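You operate a simulated robot arm through the tools that you are given. There is no shell and no other tool. Be economical: measure what you need, move in short steps, check, and stop when the job is done.

Carry out the task below with a simulated robot arm. There is one attempt and no reset: what you move stays moved.

TASK
Feed two caps out of the feeder into the white pot and put its lid back on.

It is judged by the outcome, as a careful person would: the job done as asked, and still so three seconds after it is handed in. It fails if anything else is knocked over, pushed out of place, dropped, spilled or broken.

THE ROBOT
A 7-joint arm with a two-finger parallel gripper, fixed in place. Base frame: the origin is at the foot of the arm, x ahead of it, y to its left, z up; the work surface is at about z = 910. Lengths are in mm, angles in rad, forces in N, time in s.
With the tool pointing down near the work surface it reaches from about 240 to 680 mm from the base axis. Its first joint turns from -1.152 to 1.152 rad. Payload 2.4 kg.
Tool frame: the origin (TCP) lies between the finger pads and is the grasp point; the fingertips stand 30 mm ahead of it; z points along the fingers, y is the line along which they close. The gripper opens to 94 mm. The fingers are 28 mm wide and 10 mm thick; the gripper's body (50 by 96 mm) begins 55 mm behind the TCP.
Orientation is that of the tool frame in the base frame, as a unit quaternion [w, x, y, z]. With the fingers straight down and closing along the base's y, the tool's x points along the base's -x, its y along +y and its z along -z.

THE INTERFACE
- The arm moves only by the tool apply_moves. Its argument "series" is a list of rows, each a list of 7 numbers: the shift along the base's x, y, z in units of 40 mm (1.0 is 40 mm), then the turn, a rotation vector about the base's x, y, z in units of 5 degrees (1.0 is 5 degrees), then the closure, from 0 (fully open) to 1 (shut). In form: [[x, y, z, rx, ry, rz, claw], ...]. A call has 1 to 20 rows; each row shifts and turns the commanded pose from where the row before left it. A call with a number of a shift or a turn outside -1 to 1 is refused whole. A row lasts 0.2 s, in which the tool goes at most 50 mm and 0.15 rad; a call with a longer step from one row to the next is refused whole, and so is a gripper value outside its range. A pose out of reach is approached as far as the arm can. The call stops where the force on the tool passes 40 N (or 10 N more than at its start, if that is more) or the arm is blocked; 0.2 s more then pass. The fingers move at their own pace (about 153 mm/s each) and stop on an object; they squeeze with about 30 N. The grip force told is the motor's: it shows also when the fingers shut on nothing. Time passes only in rows, and 0.2 s behind the last, so rows that do not move let the fingers close. It gives the time, the measured TCP pose, the force on the tool (base axes), the opening and the grip force at its end, in the units of the frame above (readings bear some noise), and new pictures: "pictures" is both (left out), scene, wrist or none.
- Cameras (640 x 400 px; columns grow to the right, rows downward): "scene" is fixed at [43.1, 460.6, 1448.3]; the picture's right is [-0.69, -0.72, 0.00], its down [-0.31, 0.29, -0.91] and it looks along [0.65, -0.63, -0.42] (base axes); focal length 358 px, centre (320, 200). "wrist" rides on the gripper at [-37, 0, -58] in the tool frame; the picture's right is [0.00, -1.00, 0.00], its down [0.97, 0.00, -0.24] and it looks along [0.24, 0.00, 0.97] (tool axes); focal length 218 px, centre (320, 200).
- pixel_to_xyz(camera, pixels): for up to 12 pixels [column, row] of the newest picture of that camera ("zoom" is the newest enlarged one), the place [x, y, z] in the base frame of the surface seen there, good to about 3 mm, but the place of the scene camera against the robot may be out by one fixed shift of up to 25 mm in any direction. No time passes.
- close_up(camera, box): a new picture of the part [left, top, right, bottom] of that camera's present view, enlarged. No time passes.
- close_job(): hands the job in; it is judged then, once.

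Work in short steps. Measure before you move; look again where a grasp or a placing could have gone wrong, and mend it. You have 80 turns and 120 pictures in all, the two below and enlarged ones among them. Open the gripper and draw the arm clear of the work before you hand the job in, unless the task says otherwise; then end with one line.

The tools are called after "Emit:" as name(argument=value, ...) on one line, values as JSON. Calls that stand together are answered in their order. apply_moves: Moves the arm, as the interface text tells. Its arguments: {"type":"object","properties":{"series":{"type":"array","items":{"type":"array","items":{"type":"number"}}},"pictures":{"type":"string","enum":["both","scene","wrist","none"]}},"required":["series"]} The other tools are called the same way: pixel_to_xyz (camera, pixels) gives the place of the surface under pixels of a picture; close_up (camera, box) takes an enlarged picture of a part of a camera's view; close_job () hands the job in.

At the start:

```text
time_s: 0.0
position: [383.7, 157.7, 1176.5]
tool_rot: [0.0, 0.0, 1.0, 0.0]
contact_force: [-0.3, -0.4, -0.9]
opening: 94.1
grasp_force: 0.0
```

scene: 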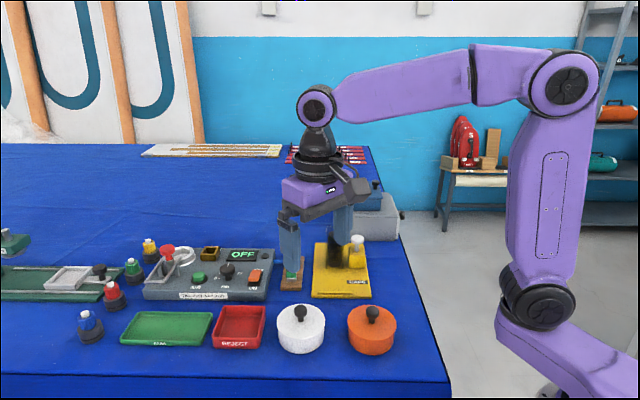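
wrist: 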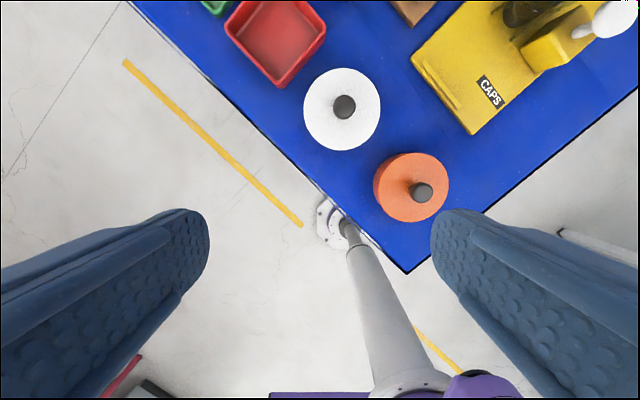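

I'll look closely at the feeder and the pots before moving.

Emit:
close_up(camera="scene", box=[260, 200, 420, 360])

Emit:
close_up(camera="wrist", box=[280, 0, 640, 225])

Emit:
pixel_to_xyz(camera="wrist", pixels=[[344, 107], [342, 75], [342, 142], [422, 193], [490, 91], [612, 18], [545, 50], [440, 90], [475, 130], [372, 95]])

Emit:
pixel_to_xyz(camera="scene", pixels=[[301, 311], [301, 325], [373, 312], [357, 241], [340, 265], [357, 258], [290, 275], [318, 280]])

```text
2.50 times, centred on (340, 280) of scene
```

zoom: 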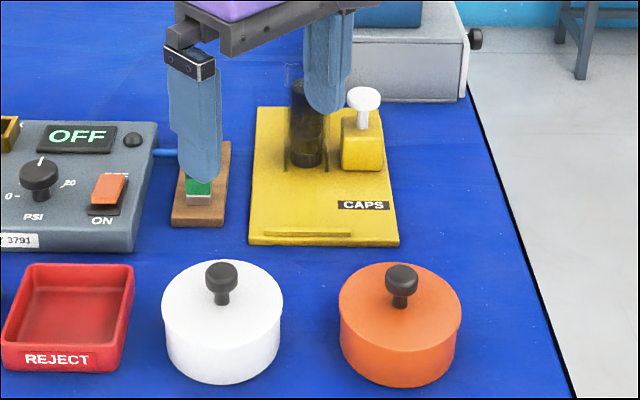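

```text
1.78 times, centred on (460, 112) of wrist
```

zoom: 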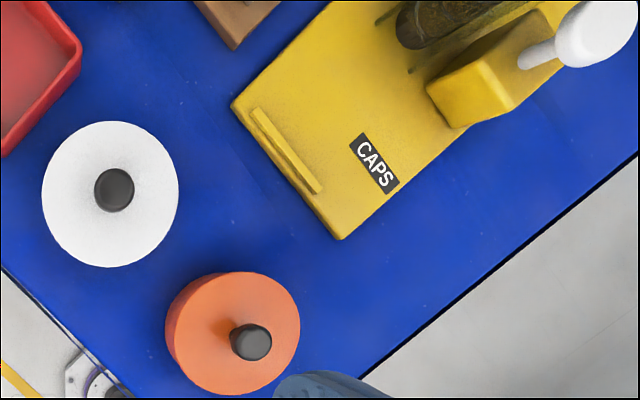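

```text
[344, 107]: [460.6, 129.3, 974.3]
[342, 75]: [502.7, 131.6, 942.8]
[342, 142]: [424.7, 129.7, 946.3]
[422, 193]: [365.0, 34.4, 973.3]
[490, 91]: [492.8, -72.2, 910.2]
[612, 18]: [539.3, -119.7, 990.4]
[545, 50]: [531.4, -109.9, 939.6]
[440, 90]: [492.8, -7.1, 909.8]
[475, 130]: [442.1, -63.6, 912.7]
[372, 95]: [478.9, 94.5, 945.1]
```

```text
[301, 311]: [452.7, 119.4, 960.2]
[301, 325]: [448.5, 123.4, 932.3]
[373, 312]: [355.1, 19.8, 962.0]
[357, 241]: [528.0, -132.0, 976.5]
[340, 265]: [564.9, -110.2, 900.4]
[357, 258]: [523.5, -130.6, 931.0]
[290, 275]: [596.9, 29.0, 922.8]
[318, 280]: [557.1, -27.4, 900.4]
```

The white pot is at (461,129) with its knob top at z≈974, and the scene camera reads about (-9,-12,-12) off. I'll move over the feeder to see how it works.

Emit:
apply_moves(series=[[0, -0.9, 0, 0, 0, 0, 0], [0, -0.9, 0, 0, 0, 0, 0], [0, -0.9, 0, 0, 0, 0, 0], [0, -0.9, 0, 0, 0, 0, 0], [0, -0.9, 0, 0, 0, 0, 0], [0, -0.9, 0, 0, 0, 0, 0], [0.4, 0, 0, 0, 0, 0, 0], [0.6, 0, 0, 0, 0, 0, 0]])

```text
time_s: 1.8
position: [424.2, -60.2, 1175.8]
tool_rot: [0.0, 0.0, 1.0, 0.0]
contact_force: [-0.5, 0.1, -0.1]
opening: 93.9
grasp_force: 0.0
```

scene: 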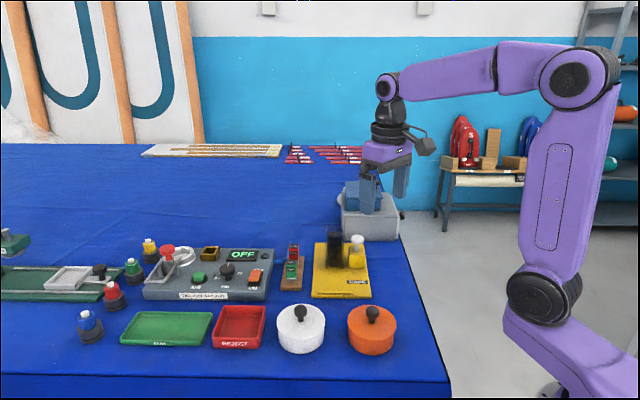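
wrist: 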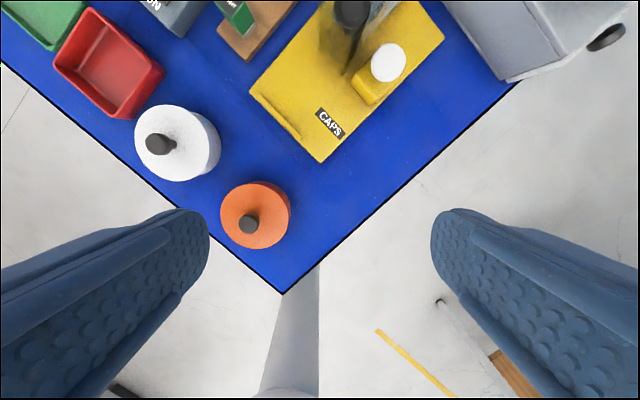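

Emit:
close_up(camera="scene", box=[270, 210, 400, 310])

Emit:
close_up(camera="wrist", box=[220, 0, 476, 160])

Emit:
pixel_to_xyz(camera="wrist", pixels=[[388, 62], [355, 90], [370, 100], [322, 155], [255, 88], [437, 38], [352, 15], [345, 55], [300, 120], [320, 60], [365, 75]])

```text
4.00 times, centred on (335, 260) of scene
```

zoom: 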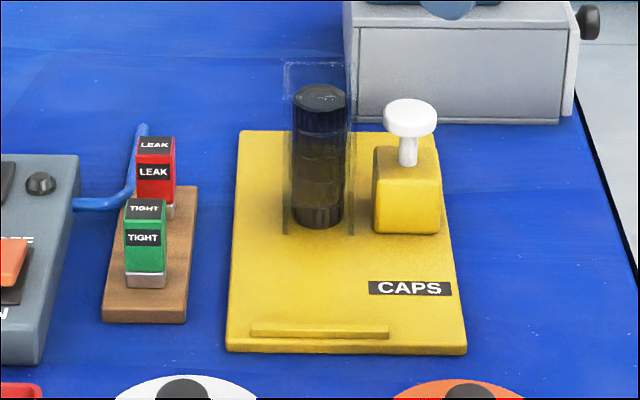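

```text
2.50 times, centred on (348, 80) of wrist
```

zoom: 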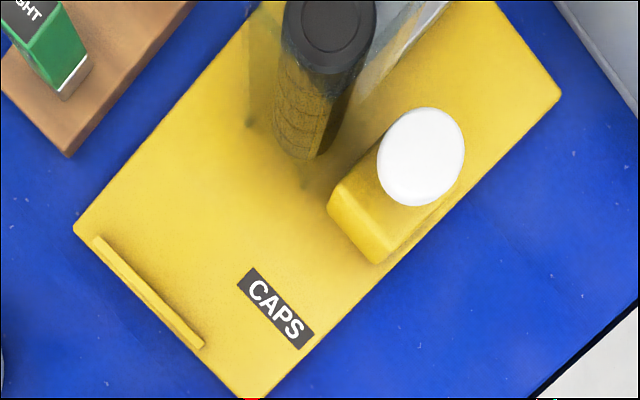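

```text
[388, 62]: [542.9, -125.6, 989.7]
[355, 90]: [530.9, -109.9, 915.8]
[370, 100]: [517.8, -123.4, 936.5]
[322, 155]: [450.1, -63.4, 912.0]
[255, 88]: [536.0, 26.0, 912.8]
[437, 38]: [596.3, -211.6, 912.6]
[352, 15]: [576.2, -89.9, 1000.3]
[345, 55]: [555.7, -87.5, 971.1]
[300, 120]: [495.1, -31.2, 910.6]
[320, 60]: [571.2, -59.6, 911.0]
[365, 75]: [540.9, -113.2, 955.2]
```

The feeder holds a stack of black caps in a clear magazine, with a white knob on a stem at (543,-125,990) that looks like a push button. I'll go above it with closed fingers, rotated -45° to suit the feeder.

Emit:
apply_moves(series=[[0.33, -0.18, 0, 0, 0, -1, 1], [0.33, -0.18, 0, 0, 0, -1, 1], [0.33, -0.18, 0, 0, 0, -1, 1], [0.33, -0.18, 0, 0, 0, -1, 1], [0.33, -0.18, 0, 0, 0, -1, 1], [0.33, -0.18, 0, 0, 0, -1, 1], [0.33, -0.18, 0, 0, 0, -1, 1], [0.33, -0.18, 0, 0, 0, -1, 1], [0.33, -0.18, 0, 0, 0, -1, 1], [0, 0, -0.9, 0, 0, 0, 1], [0, 0, -0.9, 0, 0, 0, 1], [0, 0, -0.9, 0, 0, 0, 1]])

```text
time_s: 4.4
position: [544.2, -120.5, 1064.8]
tool_rot: [0.0, 0.382, 0.924, 0.001]
contact_force: [-0.2, -0.8, -0.1]
opening: 0.1
grasp_force: 30.5
```

scene: 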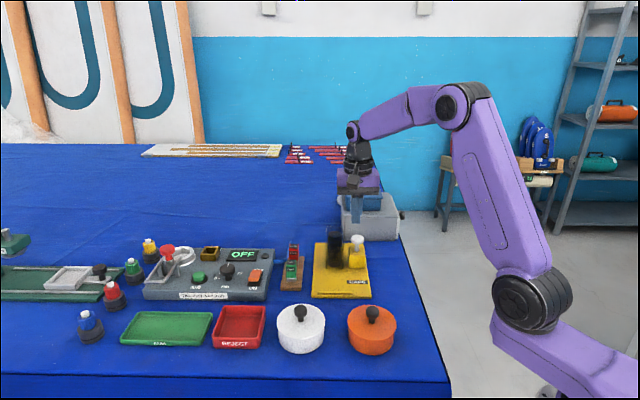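
wrist: 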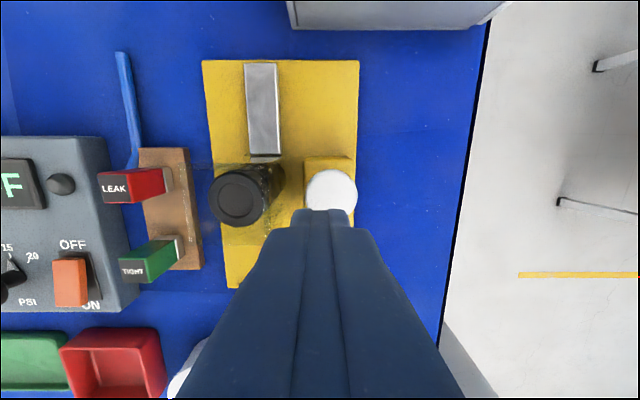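

Behind the magazine is a metal pusher bar, so the white knob is most likely the button that drives it. I'll re-measure the knob.

Emit:
pixel_to_xyz(camera="wrist", pixels=[[331, 173], [307, 190], [355, 190], [331, 190], [238, 195], [263, 110], [264, 150], [248, 110], [276, 110]])

Emit:
close_up(camera="wrist", box=[190, 40, 390, 220])

```text
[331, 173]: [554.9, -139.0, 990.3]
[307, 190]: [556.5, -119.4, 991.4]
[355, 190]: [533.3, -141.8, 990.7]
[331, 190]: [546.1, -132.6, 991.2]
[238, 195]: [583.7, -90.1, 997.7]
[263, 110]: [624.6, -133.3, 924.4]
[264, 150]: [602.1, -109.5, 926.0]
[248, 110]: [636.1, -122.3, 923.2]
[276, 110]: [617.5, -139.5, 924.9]
```

```text
2.22 times, centred on (290, 130) of wrist
```

zoom: 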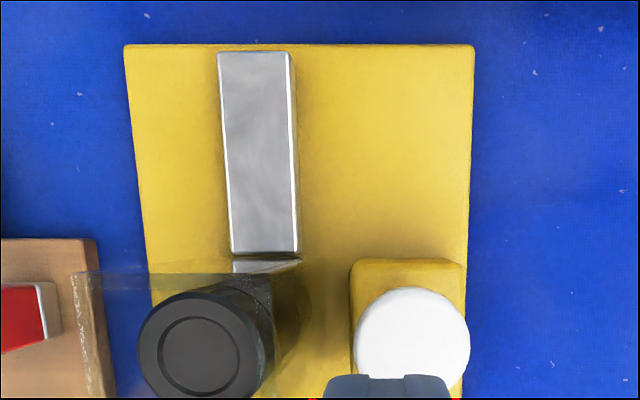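

Knob centre is about (543,-128), top at 991. I'll press down in small steps and then look.

Emit:
apply_moves(series=[[-0.03, -0.17, 0, 0, 0, 0, 1], [0, 0, -0.5, 0, 0, 0, 1], [0, 0, -0.5, 0, 0, 0, 1], [0, 0, -0.1, 0, 0, 0, 1], [0, 0, -0.08, 0, 0, 0, 1], [0, 0, -0.08, 0, 0, 0, 1], [0, 0, -0.08, 0, 0, 0, 1]])

```text
time_s: 6.0
position: [542.0, -128.2, 1013.5]
tool_rot: [0.0, 0.383, 0.924, 0.0]
contact_force: [-1.1, 2.2, 3.5]
opening: 0.0
grasp_force: 29.8
```

scene: 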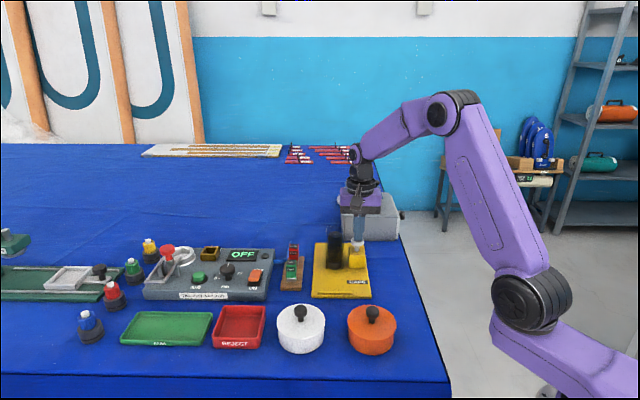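
wrist: 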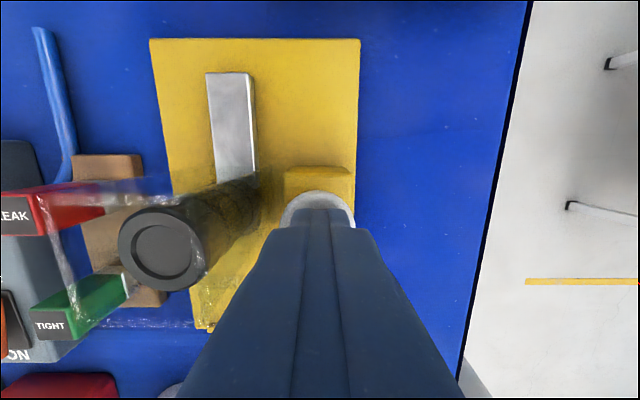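

The knob goes down about 7 mm under 3.5 N and the pusher bar has moved forward. I'll press on.

Emit:
apply_moves(series=[[0, 0, -0.1, 0, 0, 0, 1], [0, 0, -0.1, 0, 0, 0, 1], [0, 0, -0.1, 0, 0, 0, 1], [0, 0, -0.1, 0, 0, 0, 1]])

```text
time_s: 7.0
position: [542.0, -129.1, 998.1]
tool_rot: [0.001, 0.382, 0.924, -0.001]
contact_force: [1.1, 0.6, 6.9]
opening: 0.0
grasp_force: 30.1
```

scene: 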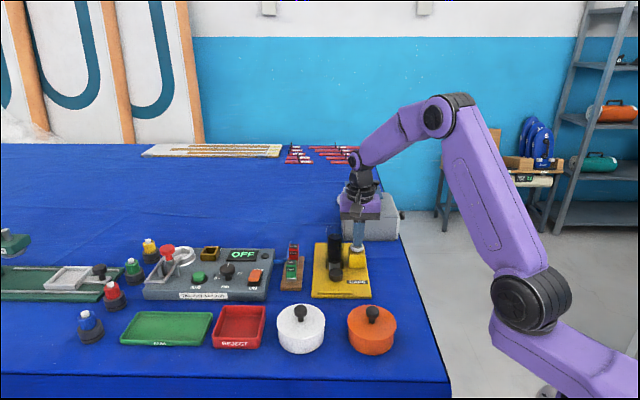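
wrist: 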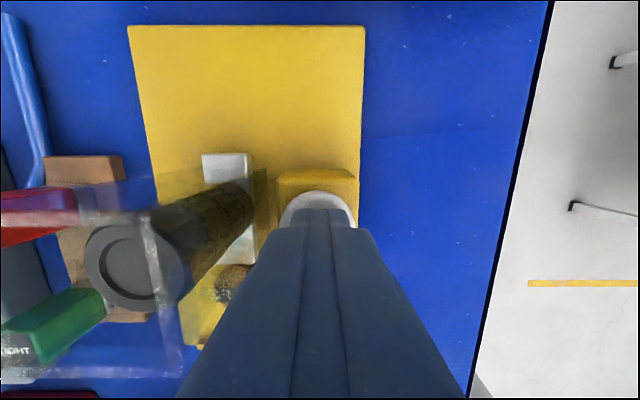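

The bottom cap is coming out. I'll keep pressing to the end of the stroke.

Emit:
apply_moves(series=[[0, 0, -0.08, 0, 0, 0, 1], [0, 0, -0.08, 0, 0, 0, 1]], pictures="none")

Emit:
close_up(camera="scene", box=[290, 220, 390, 310])

```text
time_s: 7.6
position: [541.0, -128.0, 993.5]
tool_rot: [0.002, 0.382, 0.924, 0.001]
contact_force: [-8.1, 4.2, 35.4]
opening: 0.0
grasp_force: 30.4
```

```text
4.44 times, centred on (340, 265) of scene
```

zoom: 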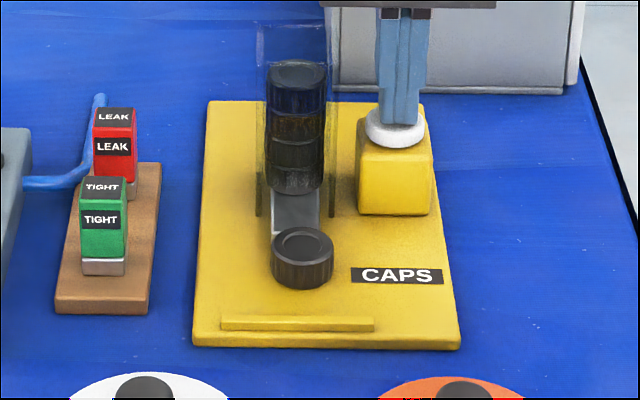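

Full stroke reached (35 N) and one cap is out on the plate. I'll release, rise, and back away to see it.

Emit:
apply_moves(series=[[0, 0, 0.3, 0, 0, 0, 1], [0, 0, 0.5, 0, 0, 0, 1], [0, 0, 0.9, 0, 0, 0, 1], [0, 0, 0.9, 0, 0, 0, 1], [0, 0, 0.9, 0, 0, 0, 0], [-0.7, 0.7, 0, 0, 0, 0, 0], [-0.7, 0.7, 0, 0, 0, 0, 0]])

Emit:
close_up(camera="scene", box=[290, 220, 390, 310])

```text
time_s: 9.2
position: [487.0, -74.0, 1132.1]
tool_rot: [0.0, 0.383, 0.924, 0.0]
contact_force: [-0.2, 0.2, 0.2]
opening: 94.0
grasp_force: 0.1
```

scene: 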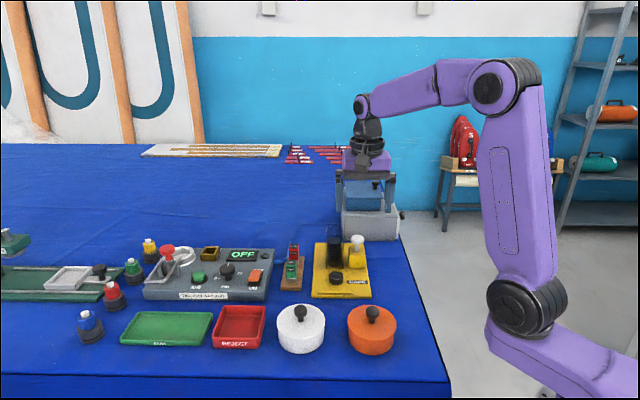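
wrist: 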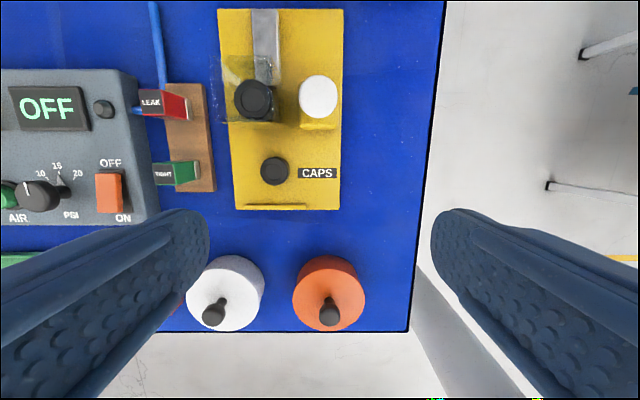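

```text
4.44 times, centred on (340, 265) of scene
```

zoom: 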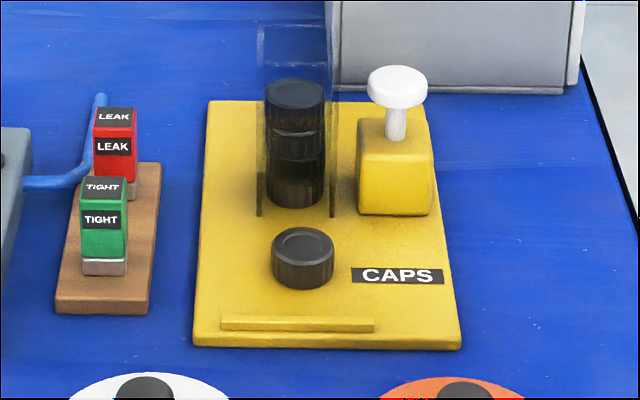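

The pusher retracted and the next caps dropped down. Now I'll measure the loose cap, the white lid and a free spot for the lid (right strip around px (385,190)).

Emit:
pixel_to_xyz(camera="wrist", pixels=[[274, 171], [274, 158], [261, 171], [288, 171], [342, 200], [422, 200], [385, 190], [385, 130], [214, 313], [228, 275], [330, 265], [275, 206]])

Emit:
close_up(camera="scene", box=[260, 290, 360, 370])

```text
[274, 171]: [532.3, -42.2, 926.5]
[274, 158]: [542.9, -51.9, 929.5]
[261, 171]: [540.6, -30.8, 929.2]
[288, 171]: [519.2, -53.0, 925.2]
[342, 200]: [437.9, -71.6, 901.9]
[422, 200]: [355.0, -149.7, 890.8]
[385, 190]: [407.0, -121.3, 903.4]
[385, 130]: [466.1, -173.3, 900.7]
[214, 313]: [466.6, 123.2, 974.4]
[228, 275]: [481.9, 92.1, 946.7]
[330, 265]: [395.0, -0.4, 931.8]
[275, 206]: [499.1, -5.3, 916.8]
```

```text
5.00 times, centred on (310, 330) of scene
```

zoom: 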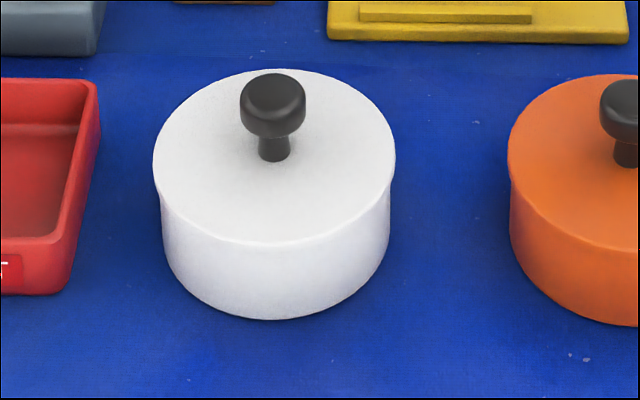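

Loose cap is at (532,-42), ~31 mm across, top 928. The lid knob is at about (464,126). I'll go above the lid with a half-open gripper.

Emit:
apply_moves(series=[[-0.115, 1, 0, 0, 0, 0, 0.4], [-0.115, 1, 0, 0, 0, 0, 0.4], [-0.115, 1, 0, 0, 0, 0, 0.4], [-0.115, 1, 0, 0, 0, 0, 0.4], [-0.115, 1, 0, 0, 0, 0, 0.4], [0, 0, -0.8, 0, 0, 0, 0.4], [0, 0, -0.8, 0, 0, 0, 0.4], [0, 0, -0.8, 0, 0, 0, 0.4]])

Emit:
close_up(camera="scene", box=[240, 250, 380, 370])

```text
time_s: 11.0
position: [462.3, 127.8, 1035.8]
tool_rot: [0.0, 0.382, 0.924, 0.0]
contact_force: [1.0, -1.0, -0.4]
opening: 56.4
grasp_force: 0.1
```

scene: 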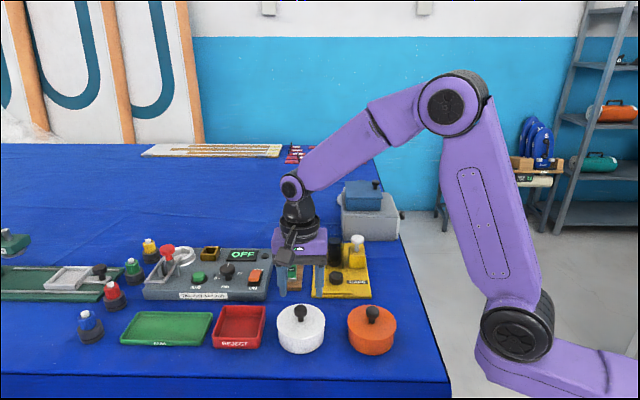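
wrist: 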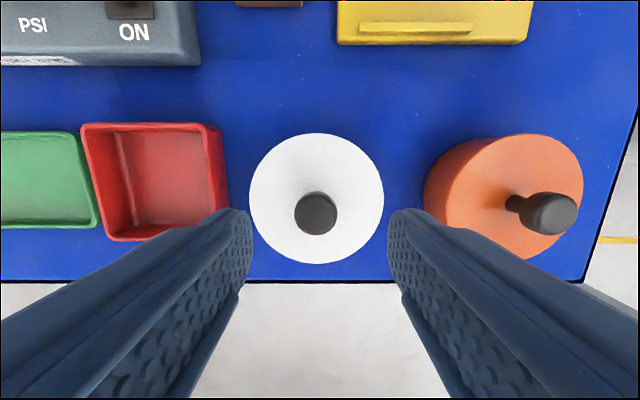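

```text
3.33 times, centred on (310, 310) of scene
```

zoom: 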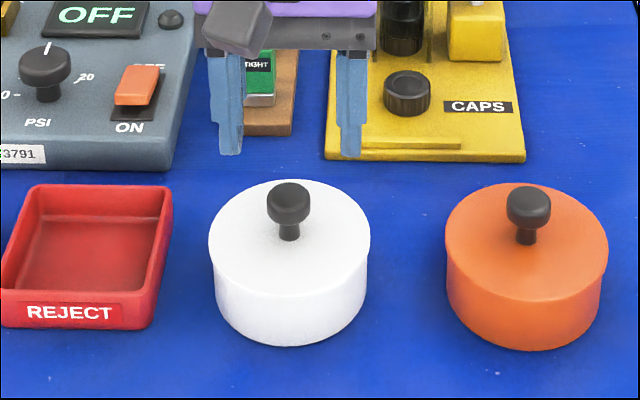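

Emit:
pixel_to_xyz(camera="wrist", pixels=[[316, 214], [297, 214], [335, 214], [316, 196], [316, 231], [316, 140], [316, 258], [253, 195], [380, 195]])

```text
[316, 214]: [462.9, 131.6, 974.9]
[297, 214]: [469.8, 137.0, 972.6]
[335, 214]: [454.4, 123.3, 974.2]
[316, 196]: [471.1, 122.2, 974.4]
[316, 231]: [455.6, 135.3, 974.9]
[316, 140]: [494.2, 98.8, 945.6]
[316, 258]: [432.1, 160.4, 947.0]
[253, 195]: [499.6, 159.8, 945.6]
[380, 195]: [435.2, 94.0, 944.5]
```

Knob centre (463,129.5), lid ~90 mm across. I'll descend to TCP z≈979 and close on the knob.

Emit:
apply_moves(series=[[0.02, 0.04, -0.5, 0, 0, 0, 0.4], [0, 0, -0.5, 0, 0, 0, 0.4], [0, 0, -0.42, 0, 0, 0, 0.4], [0, 0, 0, 0, 0, 0, 1], [0, 0, 0, 0, 0, 0, 1], [0, 0, 0, 0, 0, 0, 1]], pictures="none")

Emit:
close_up(camera="scene", box=[240, 250, 380, 370])

```text
time_s: 12.4
position: [463.1, 128.9, 978.5]
tool_rot: [0.001, 0.383, 0.924, 0.001]
contact_force: [2.5, 1.8, -0.4]
opening: 24.0
grasp_force: 29.3
```

```text
3.33 times, centred on (310, 310) of scene
```

zoom: 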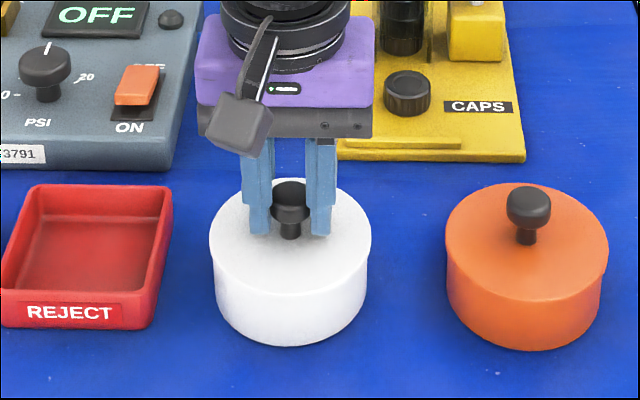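

Gripped at 24 mm. I'll lift slowly and check that only the lid comes up.

Emit:
apply_moves(series=[[0, 0, 0.2, 0, 0, 0, 1], [0, 0, 0.3, 0, 0, 0, 1], [0, 0, 0.5, 0, 0, 0, 1], [0, 0, 0.7, 0, 0, 0, 1], [0, 0, 0.7, 0, 0, 0, 1]])

```text
time_s: 13.6
position: [462.6, 127.8, 1073.4]
tool_rot: [0.001, 0.382, 0.924, 0.0]
contact_force: [0.1, -0.5, -0.1]
opening: 24.1
grasp_force: 29.8
```

scene: 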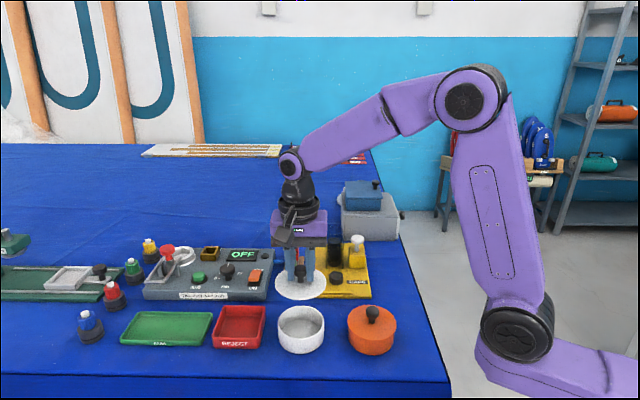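
wrist: 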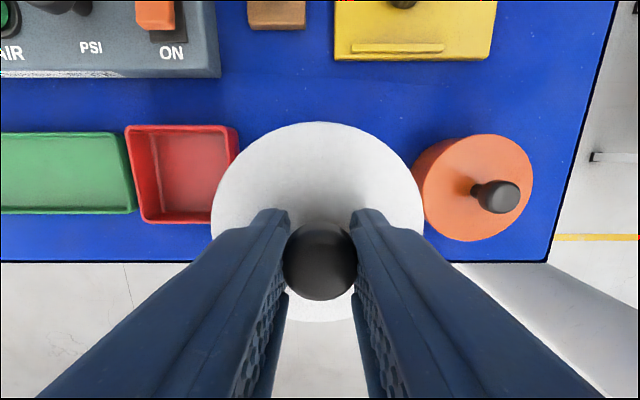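

The lid is free and the pot stayed put. I'll carry it to the strip right of the feeder at about (420,-121).

Emit:
apply_moves(series=[[-0.15, -0.89, 0, 0, 0, 0, 1], [-0.15, -0.89, 0, 0, 0, 0, 1], [-0.15, -0.89, 0, 0, 0, 0, 1], [-0.15, -0.89, 0, 0, 0, 0, 1], [-0.15, -0.89, 0, 0, 0, 0, 1], [-0.15, -0.89, 0, 0, 0, 0, 1], [-0.15, -0.89, 0, 0, 0, 0, 1], [0, 0, 0, 0, 0, 0, 1]])

Emit:
pixel_to_xyz(camera="wrist", pixels=[[440, 100], [430, 60], [450, 200], [460, 230], [200, 110], [220, 60]])

```text
time_s: 15.4
position: [421.9, -121.2, 1073.4]
tool_rot: [0.0, 0.383, 0.924, 0.0]
contact_force: [-0.5, -0.5, -1.5]
opening: 23.9
grasp_force: 30.1
```

scene: 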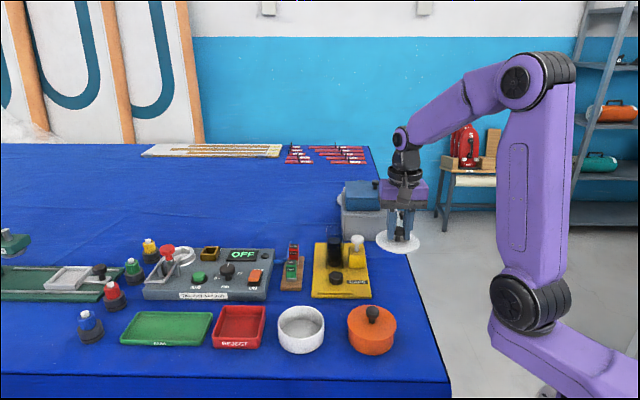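
wrist: 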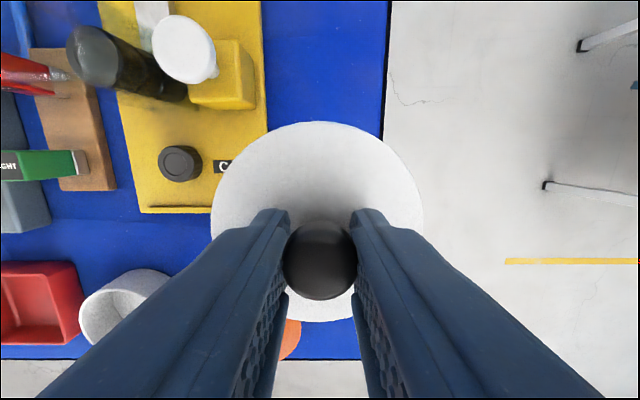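

```text
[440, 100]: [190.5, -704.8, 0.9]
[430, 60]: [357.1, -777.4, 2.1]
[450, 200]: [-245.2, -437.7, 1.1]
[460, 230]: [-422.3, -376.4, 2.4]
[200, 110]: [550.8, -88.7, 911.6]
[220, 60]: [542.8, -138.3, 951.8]
```

Emit:
pixel_to_xyz(camera="wrist", pixels=[[384, 60], [384, 30], [380, 110], [378, 128], [264, 60], [267, 110], [356, 340]])

```text
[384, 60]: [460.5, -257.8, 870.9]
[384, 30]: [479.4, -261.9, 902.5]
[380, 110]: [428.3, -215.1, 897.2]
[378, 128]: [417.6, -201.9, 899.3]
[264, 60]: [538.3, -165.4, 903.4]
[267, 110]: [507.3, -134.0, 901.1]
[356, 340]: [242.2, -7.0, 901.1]
```

The strip beside the feeder is only 111 mm wide; a roomier spot is (375,-75), in front of the feeder corner and right of the orange pot. I'll move there and lower partway.

Emit:
apply_moves(series=[[-0.59, 0.58, 0, 0, 0, 0, 1], [-0.58, 0.57, 0, 0, 0, 0, 1], [0, 0, -0.7, 0, 0, 0, 1], [0, 0, -0.7, 0, 0, 0, 1], [0, 0, -0.7, 0, 0, 0, 1], [0, 0, -0.7, 0, 0, 0, 1]])

Emit:
close_up(camera="scene", box=[320, 230, 460, 360])

```text
time_s: 16.8
position: [373.3, -74.7, 959.6]
tool_rot: [0.0, 0.383, 0.924, 0.001]
contact_force: [0.2, -0.4, -0.6]
opening: 23.9
grasp_force: 29.9
```

scene: 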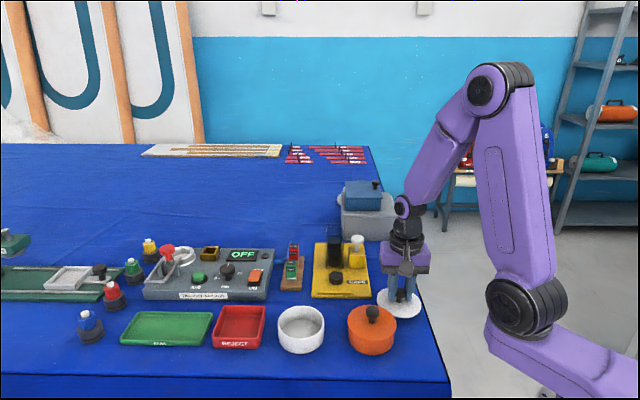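
wrist: 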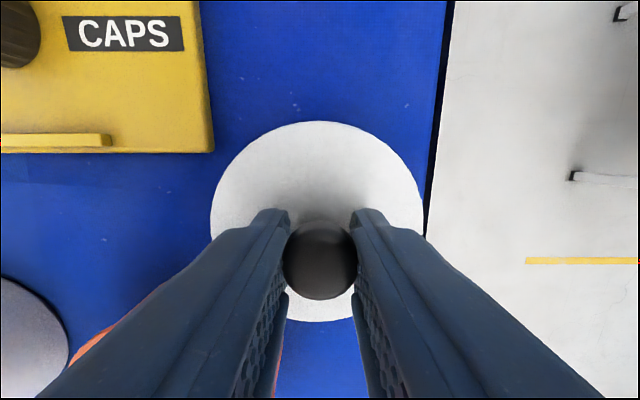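

```text
3.08 times, centred on (390, 295) of scene
```

zoom: 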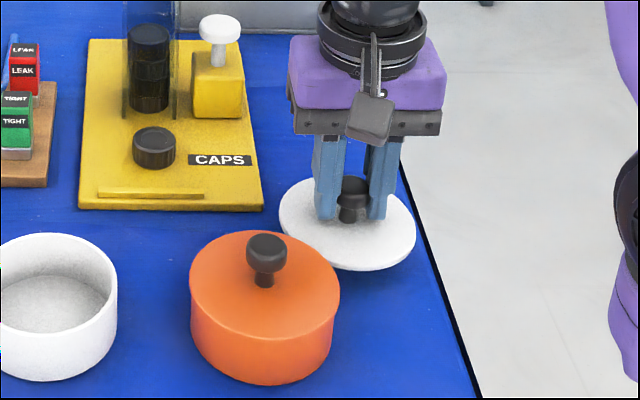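

Clear on all sides; I'll shift a few mm away from the table edge and lower to contact.

Emit:
apply_moves(series=[[0.1, 0.1, 0, 0, 0, 0, 1], [0, 0, -0.25, 0, 0, 0, 1], [0, 0, -0.1, 0, 0, 0, 1], [0, 0, -0.06, 0, 0, 0, 1], [0, 0, 0, 0, 0, 0, 1]], pictures="none")

Emit:
close_up(camera="scene", box=[350, 260, 430, 330])

```text
time_s: 18.0
position: [378.0, -70.3, 947.3]
tool_rot: [0.0, 0.383, 0.924, 0.0]
contact_force: [-0.7, -0.2, -0.4]
opening: 23.8
grasp_force: 30.1
```

```text
5.71 times, centred on (390, 295) of scene
```

zoom: 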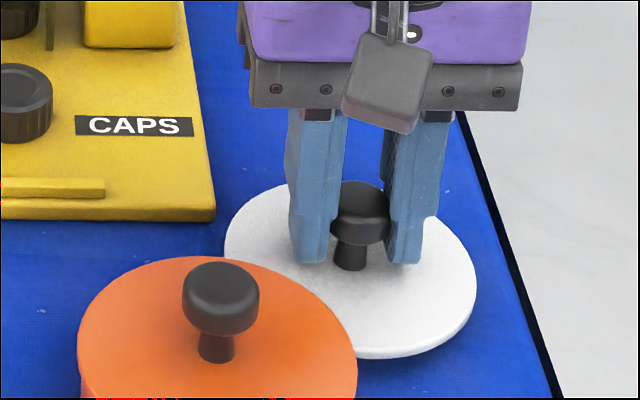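

Emit:
apply_moves(series=[[0, 0, -0.05, 0, 0, 0, 1], [0, 0, -0.05, 0, 0, 0, 1], [0, 0, -0.05, 0, 0, 0, 1]], pictures="none")

```text
time_s: 18.8
position: [378.6, -70.7, 941.9]
tool_rot: [0.002, 0.383, 0.924, 0.0]
contact_force: [1.8, 3.4, 21.6]
opening: 24.1
grasp_force: 29.6
```

The lid is on the table (21 N at z 941.9). I'll ease up, open and rise.

Emit:
apply_moves(series=[[0, 0, 0.03, 0, 0, 0, 1], [0, 0, 0, 0, 0, 0, 0.4], [0, 0, 0, 0, 0, 0, 0.4], [0, 0, 0.5, 0, 0, 0, 0.4], [0, 0, 0.9, 0, 0, 0, 0.4], [0, 0, 0.9, 0, 0, 0, 0.4], [0, 0, 0.9, 0, 0, 0, 0.4]])

Emit:
pixel_to_xyz(camera="wrist", pixels=[[316, 214]])

```text
time_s: 20.4
position: [377.5, -71.2, 1070.2]
tool_rot: [0.0, 0.383, 0.924, 0.0]
contact_force: [-0.1, -0.3, -0.3]
opening: 56.5
grasp_force: 0.1
```

scene: 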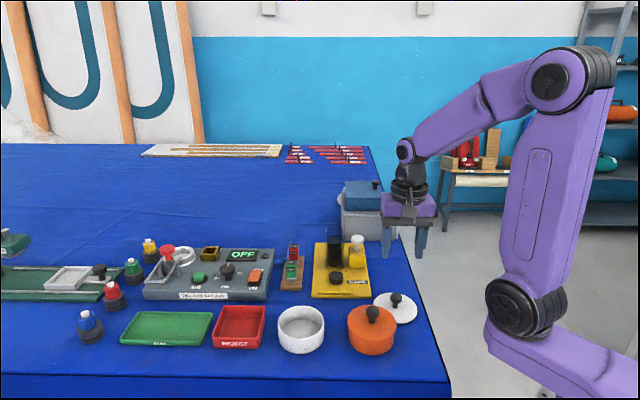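
wrist: 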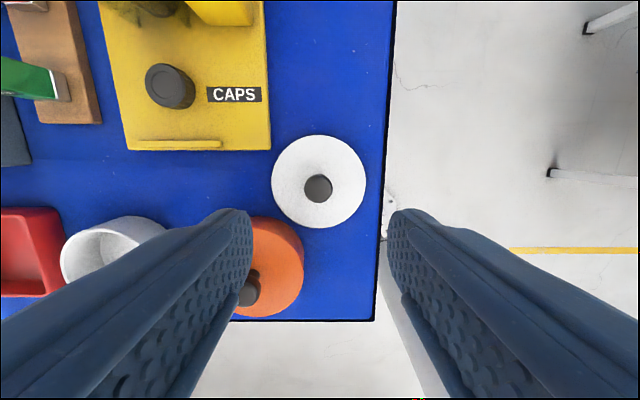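

```text
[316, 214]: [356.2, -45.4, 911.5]
```

The lid lies flat and safe. For the cap at (530,-42) I'll tilt the hand 15° so the camera and hand body clear the magazine, and hover above it first.

Emit:
apply_moves(series=[[0.92, 0.21, 0, -0.707, -0.707, 0, 0.4], [0.92, 0.21, 0, -0.707, -0.707, 0, 0.4], [0.92, 0.21, 0, -0.707, -0.707, 0, 0.4], [0.93, 0.21, 0, 0, 0, 0, 0.4], [0, 0, -0.8, 0, 0, 0, 0.4], [0, 0, -0.8, 0, 0, 0, 0.4], [0, 0, 0, 0, 0, 0, 0.4]])

Emit:
close_up(camera="scene", box=[280, 200, 400, 310])

```text
time_s: 22.0
position: [524.4, -36.0, 1005.9]
tool_rot: [0.12, 0.379, 0.916, -0.05]
contact_force: [0.2, 0.1, 0.3]
opening: 56.3
grasp_force: 0.0
```

scene: 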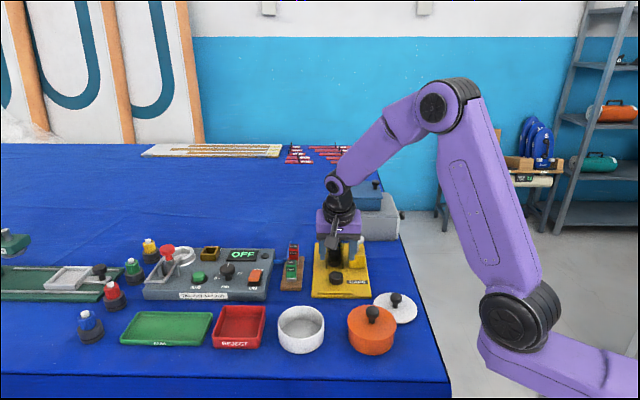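
wrist: 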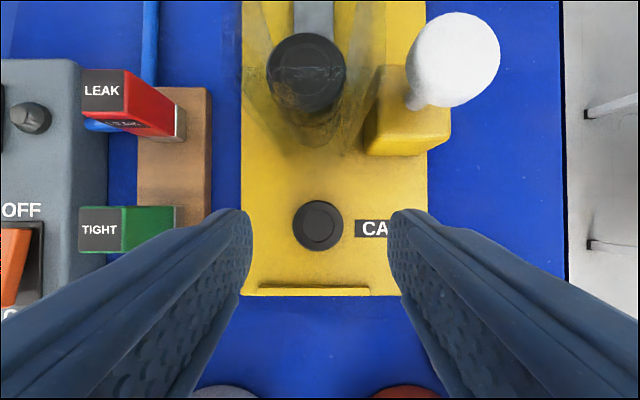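

```text
3.64 times, centred on (340, 255) of scene
```

zoom: 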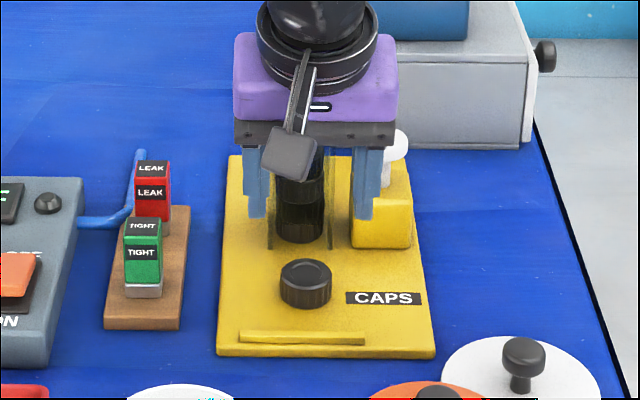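

Emit:
pixel_to_xyz(camera="wrist", pixels=[[318, 224], [293, 224], [343, 224], [318, 201], [318, 246], [305, 70], [318, 285]])

```text
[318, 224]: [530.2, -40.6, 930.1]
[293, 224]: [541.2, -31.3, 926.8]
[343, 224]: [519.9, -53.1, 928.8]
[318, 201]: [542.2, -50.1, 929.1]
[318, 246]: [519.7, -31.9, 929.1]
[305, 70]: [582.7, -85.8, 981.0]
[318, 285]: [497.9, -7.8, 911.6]
```

TCP is aligned with the cap centre (530.5,-41.5). I'll descend to z≈948 and close.

Emit:
apply_moves(series=[[0.02, -0.02, -0.6, 0, 0, 0, 0.4], [0, 0, -0.5, 0, 0, 0, 0.4], [0, 0, -0.34, 0, 0, 0, 0.4], [0, 0, 0, 0, 0, 0, 0.4], [0, 0, 0, 0, 0, 0, 1], [0, 0, 0, 0, 0, 0, 1]], pictures="wrist")

Emit:
close_up(camera="scene", box=[280, 200, 400, 310])

```text
time_s: 23.4
position: [526.3, -38.3, 947.4]
tool_rot: [0.12, 0.38, 0.916, -0.05]
contact_force: [0.0, 0.4, -0.6]
opening: 31.7
grasp_force: 30.1
```

wrist: 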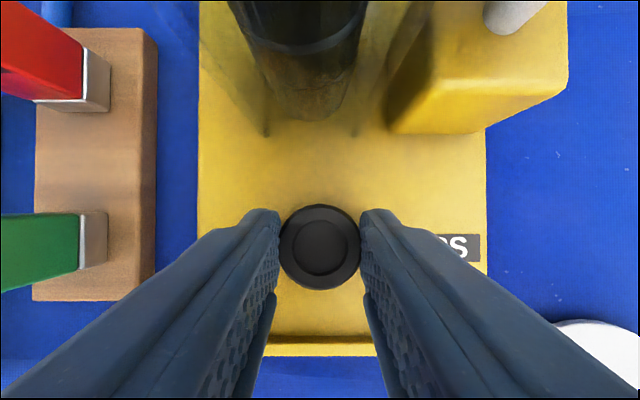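

```text
3.64 times, centred on (340, 255) of scene
```

zoom: 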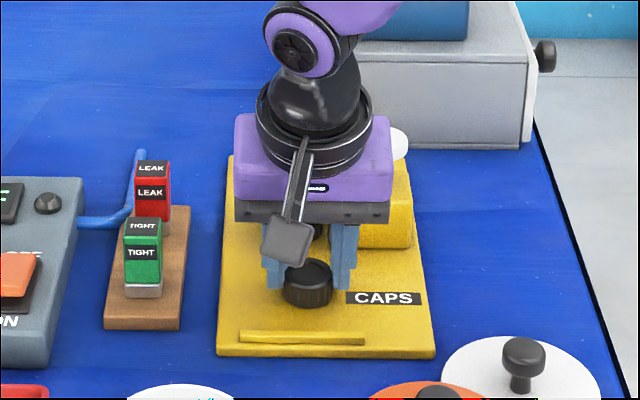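

Cap gripped at 31.7 mm. I'll lift straight up, carry it over the white pot while untilting, and look.

Emit:
apply_moves(series=[[0, 0, 0.4, 0, 0, 0, 1], [0, 0, 0.8, 0, 0, 0, 1], [0, 0, 0.8, 0, 0, 0, 1], [0, 0, 0.5, 0, 0, 0, 1], [-0.3, 0.83, 0, 0.707, 0.707, 0, 1], [-0.3, 0.83, 0, 0.707, 0.707, 0, 1], [-0.3, 0.83, 0, 0.707, 0.707, 0, 1], [-0.3, 0.83, 0, 0, 0, 0, 1], [-0.36, 0.85, 0, 0, 0, 0, 1], [0, 0, 0, 0, 0, 0, 1]])

Emit:
close_up(camera="scene", box=[240, 220, 380, 360])

```text
time_s: 25.6
position: [465.2, 128.2, 1049.3]
tool_rot: [0.0, 0.383, 0.924, 0.0]
contact_force: [0.4, 0.0, 0.2]
opening: 31.7
grasp_force: 30.0
```

scene: 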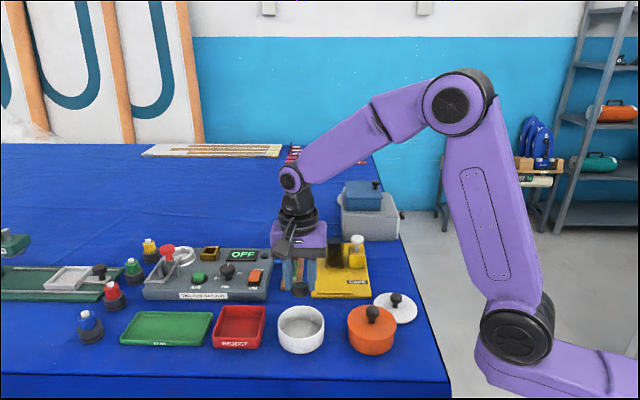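
wrist: 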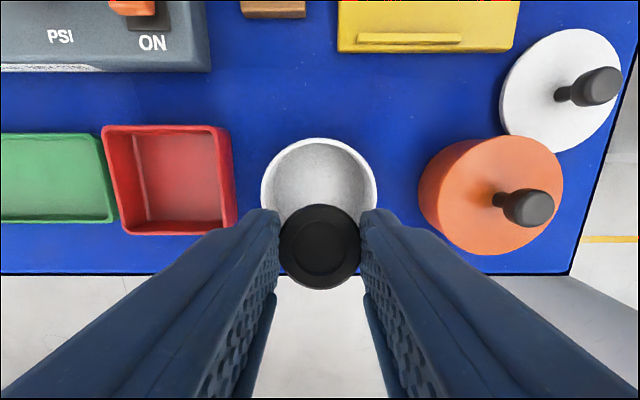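

```text
2.86 times, centred on (310, 290) of scene
```

zoom: 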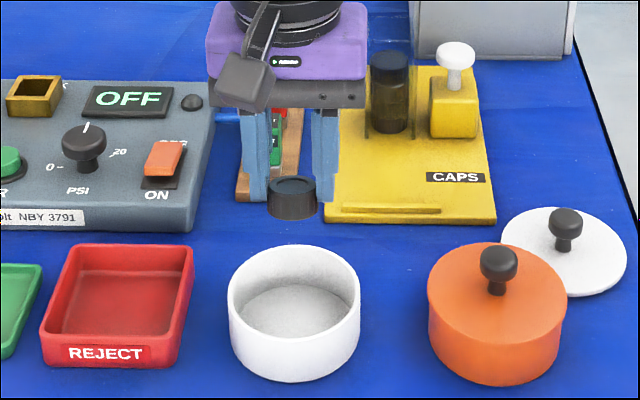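

Emit:
pixel_to_xyz(camera="wrist", pixels=[[318, 141], [264, 192], [374, 192], [318, 148], [270, 192], [369, 192], [318, 185]])

Emit:
pixel_to_xyz(camera="scene", pixels=[[301, 308], [301, 351], [279, 328], [324, 328], [301, 320], [301, 306], [301, 338]])

```text
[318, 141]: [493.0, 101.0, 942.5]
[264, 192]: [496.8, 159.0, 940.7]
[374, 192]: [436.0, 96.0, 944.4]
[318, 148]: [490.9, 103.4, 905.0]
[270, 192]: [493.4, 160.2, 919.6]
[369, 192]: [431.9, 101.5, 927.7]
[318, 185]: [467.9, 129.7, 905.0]
```

```text
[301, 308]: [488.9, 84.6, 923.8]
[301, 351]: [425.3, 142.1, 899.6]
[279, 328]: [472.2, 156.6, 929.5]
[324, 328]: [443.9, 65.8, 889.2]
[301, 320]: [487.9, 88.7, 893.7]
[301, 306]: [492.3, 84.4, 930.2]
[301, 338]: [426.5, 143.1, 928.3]
```

The pot centre is about (463,130), floor z≈905, rim 943, inner radius ~39. I'll lower the cap slightly behind centre (469,124) to just above the floor.

Emit:
apply_moves(series=[[0.105, -0.115, -0.7, 0, 0, 0, 1], [0, 0, -0.7, 0, 0, 0, 1], [0, 0, -0.6, 0, 0, 0, 1], [0, 0, -0.3, 0, 0, 0, 1], [0, 0, -0.2, 0, 0, 0, 1], [0, 0, 0, 0, 0, 0, 1]])

Emit:
close_up(camera="scene", box=[260, 270, 350, 360])

```text
time_s: 27.0
position: [469.1, 123.9, 948.6]
tool_rot: [0.0, 0.383, 0.924, 0.0]
contact_force: [0.8, -1.0, -0.5]
opening: 31.4
grasp_force: 30.2
```

scene: 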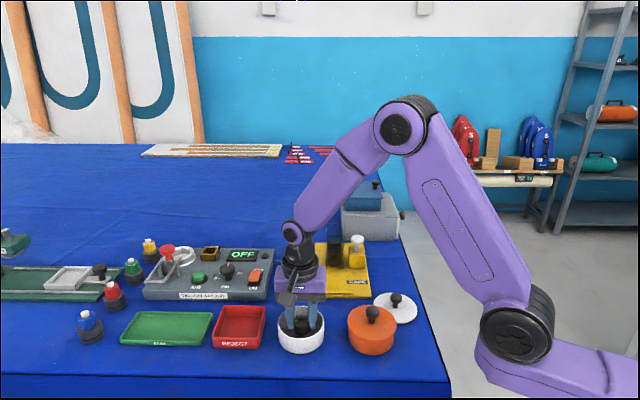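
wrist: 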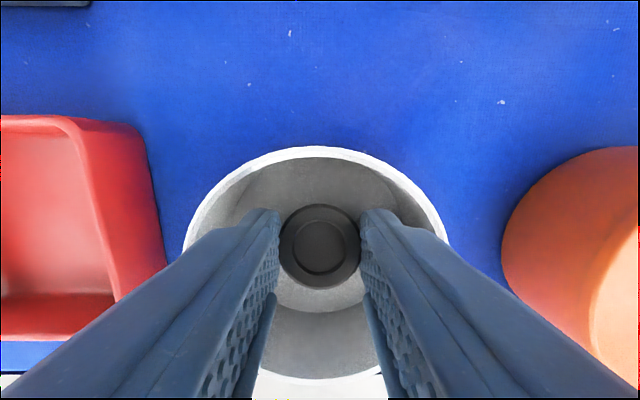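

```text
4.44 times, centred on (305, 315) of scene
```

zoom: 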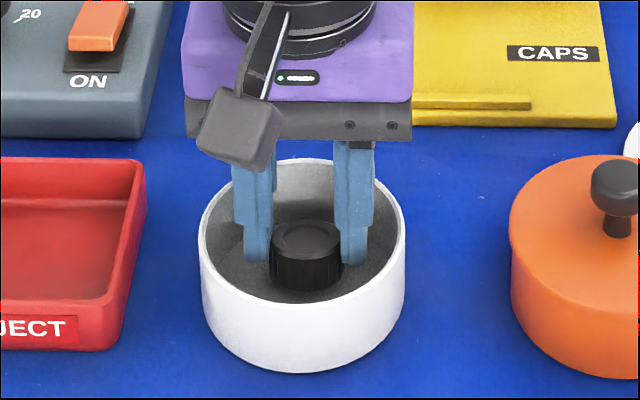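

The cap is inside, just above the floor with room around the fingers. I'll open slightly, rise and look.

Emit:
apply_moves(series=[[0.07, -0.07, -0.03, 0, 0, 0, 1], [0, 0, 0, 0, 0, 0, 0.6], [0, 0, 0, 0, 0, 0, 0.6], [0, 0, 0.6, 0, 0, 0, 0.6], [0, 0, 0.8, 0, 0, 0, 0.6], [0, 0, 0.9, 0, 0, 0, 0.6], [0, 0, 0.9, 0, 0, 0, 0.6]])

Emit:
close_up(camera="scene", box=[260, 270, 350, 360])

```text
time_s: 28.6
position: [472.7, 121.7, 1075.7]
tool_rot: [-0.001, 0.383, 0.924, 0.0]
contact_force: [-0.2, 0.2, -0.5]
opening: 37.3
grasp_force: 0.1
```

scene: 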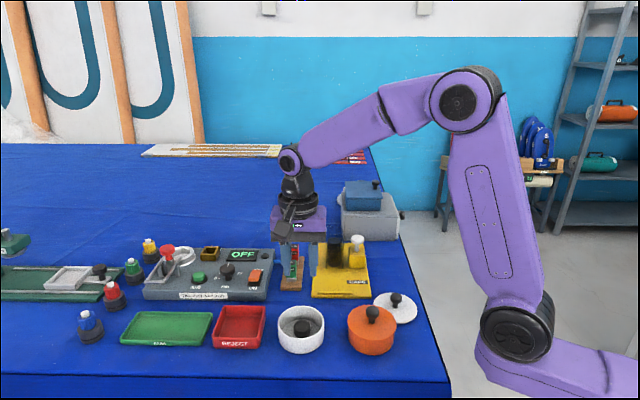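
wrist: 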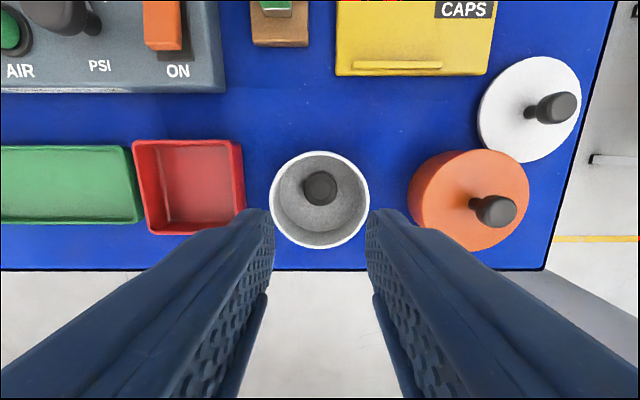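

```text
4.44 times, centred on (305, 315) of scene
```

zoom: 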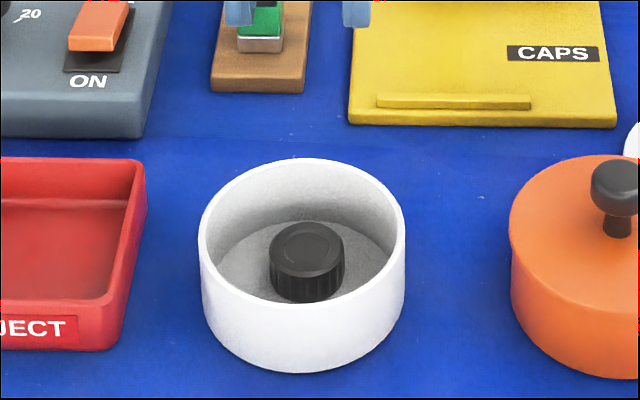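

First cap lies flat in the pot. Measuring it and the pot's centre.

Emit:
pixel_to_xyz(camera="wrist", pixels=[[320, 188], [320, 171], [320, 205], [319, 154], [319, 245], [273, 198], [366, 198], [320, 222]])

```text
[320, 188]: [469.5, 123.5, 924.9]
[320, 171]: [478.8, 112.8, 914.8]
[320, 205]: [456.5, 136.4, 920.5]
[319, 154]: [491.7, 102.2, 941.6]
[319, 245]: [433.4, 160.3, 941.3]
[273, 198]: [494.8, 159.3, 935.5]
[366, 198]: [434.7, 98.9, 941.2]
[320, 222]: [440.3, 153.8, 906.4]
```

The first cap sits 10 mm behind centre; I'll re-grip it with the fingers off-centre and shift it 11 mm toward the back wall, so the second fits beside it.

Emit:
apply_moves(series=[[-0.22, 0.22, -0.7, 0, 0, 0, 0.6], [0, 0, -0.8, 0, 0, 0, 0.6], [0, 0, -0.8, 0, 0, 0, 0.6], [0, 0, -0.6, 0, 0, 0, 0.6], [0, 0, -0.34, 0, 0, 0, 0.6], [0, 0, 0, 0, 0, 0, 0.6], [0, 0, 0, 0, 0, 0, 1], [0, 0, 0, 0, 0, 0, 1]])

```text
time_s: 30.4
position: [462.3, 130.7, 944.6]
tool_rot: [0.0, 0.383, 0.924, -0.001]
contact_force: [-0.4, -0.7, 0.9]
opening: 31.7
grasp_force: 29.8
```

scene: 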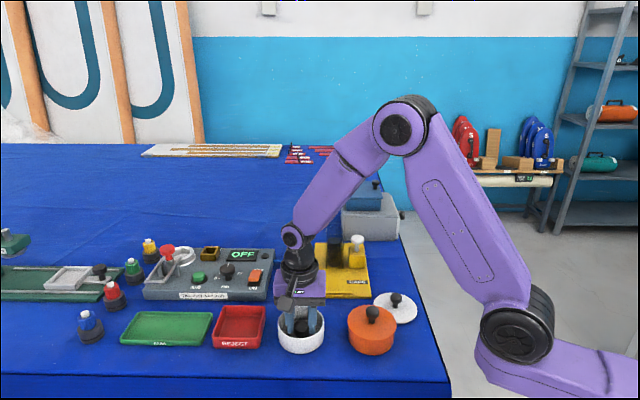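
wrist: 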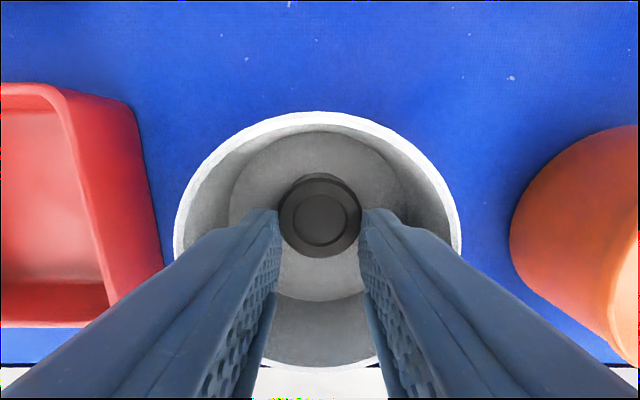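

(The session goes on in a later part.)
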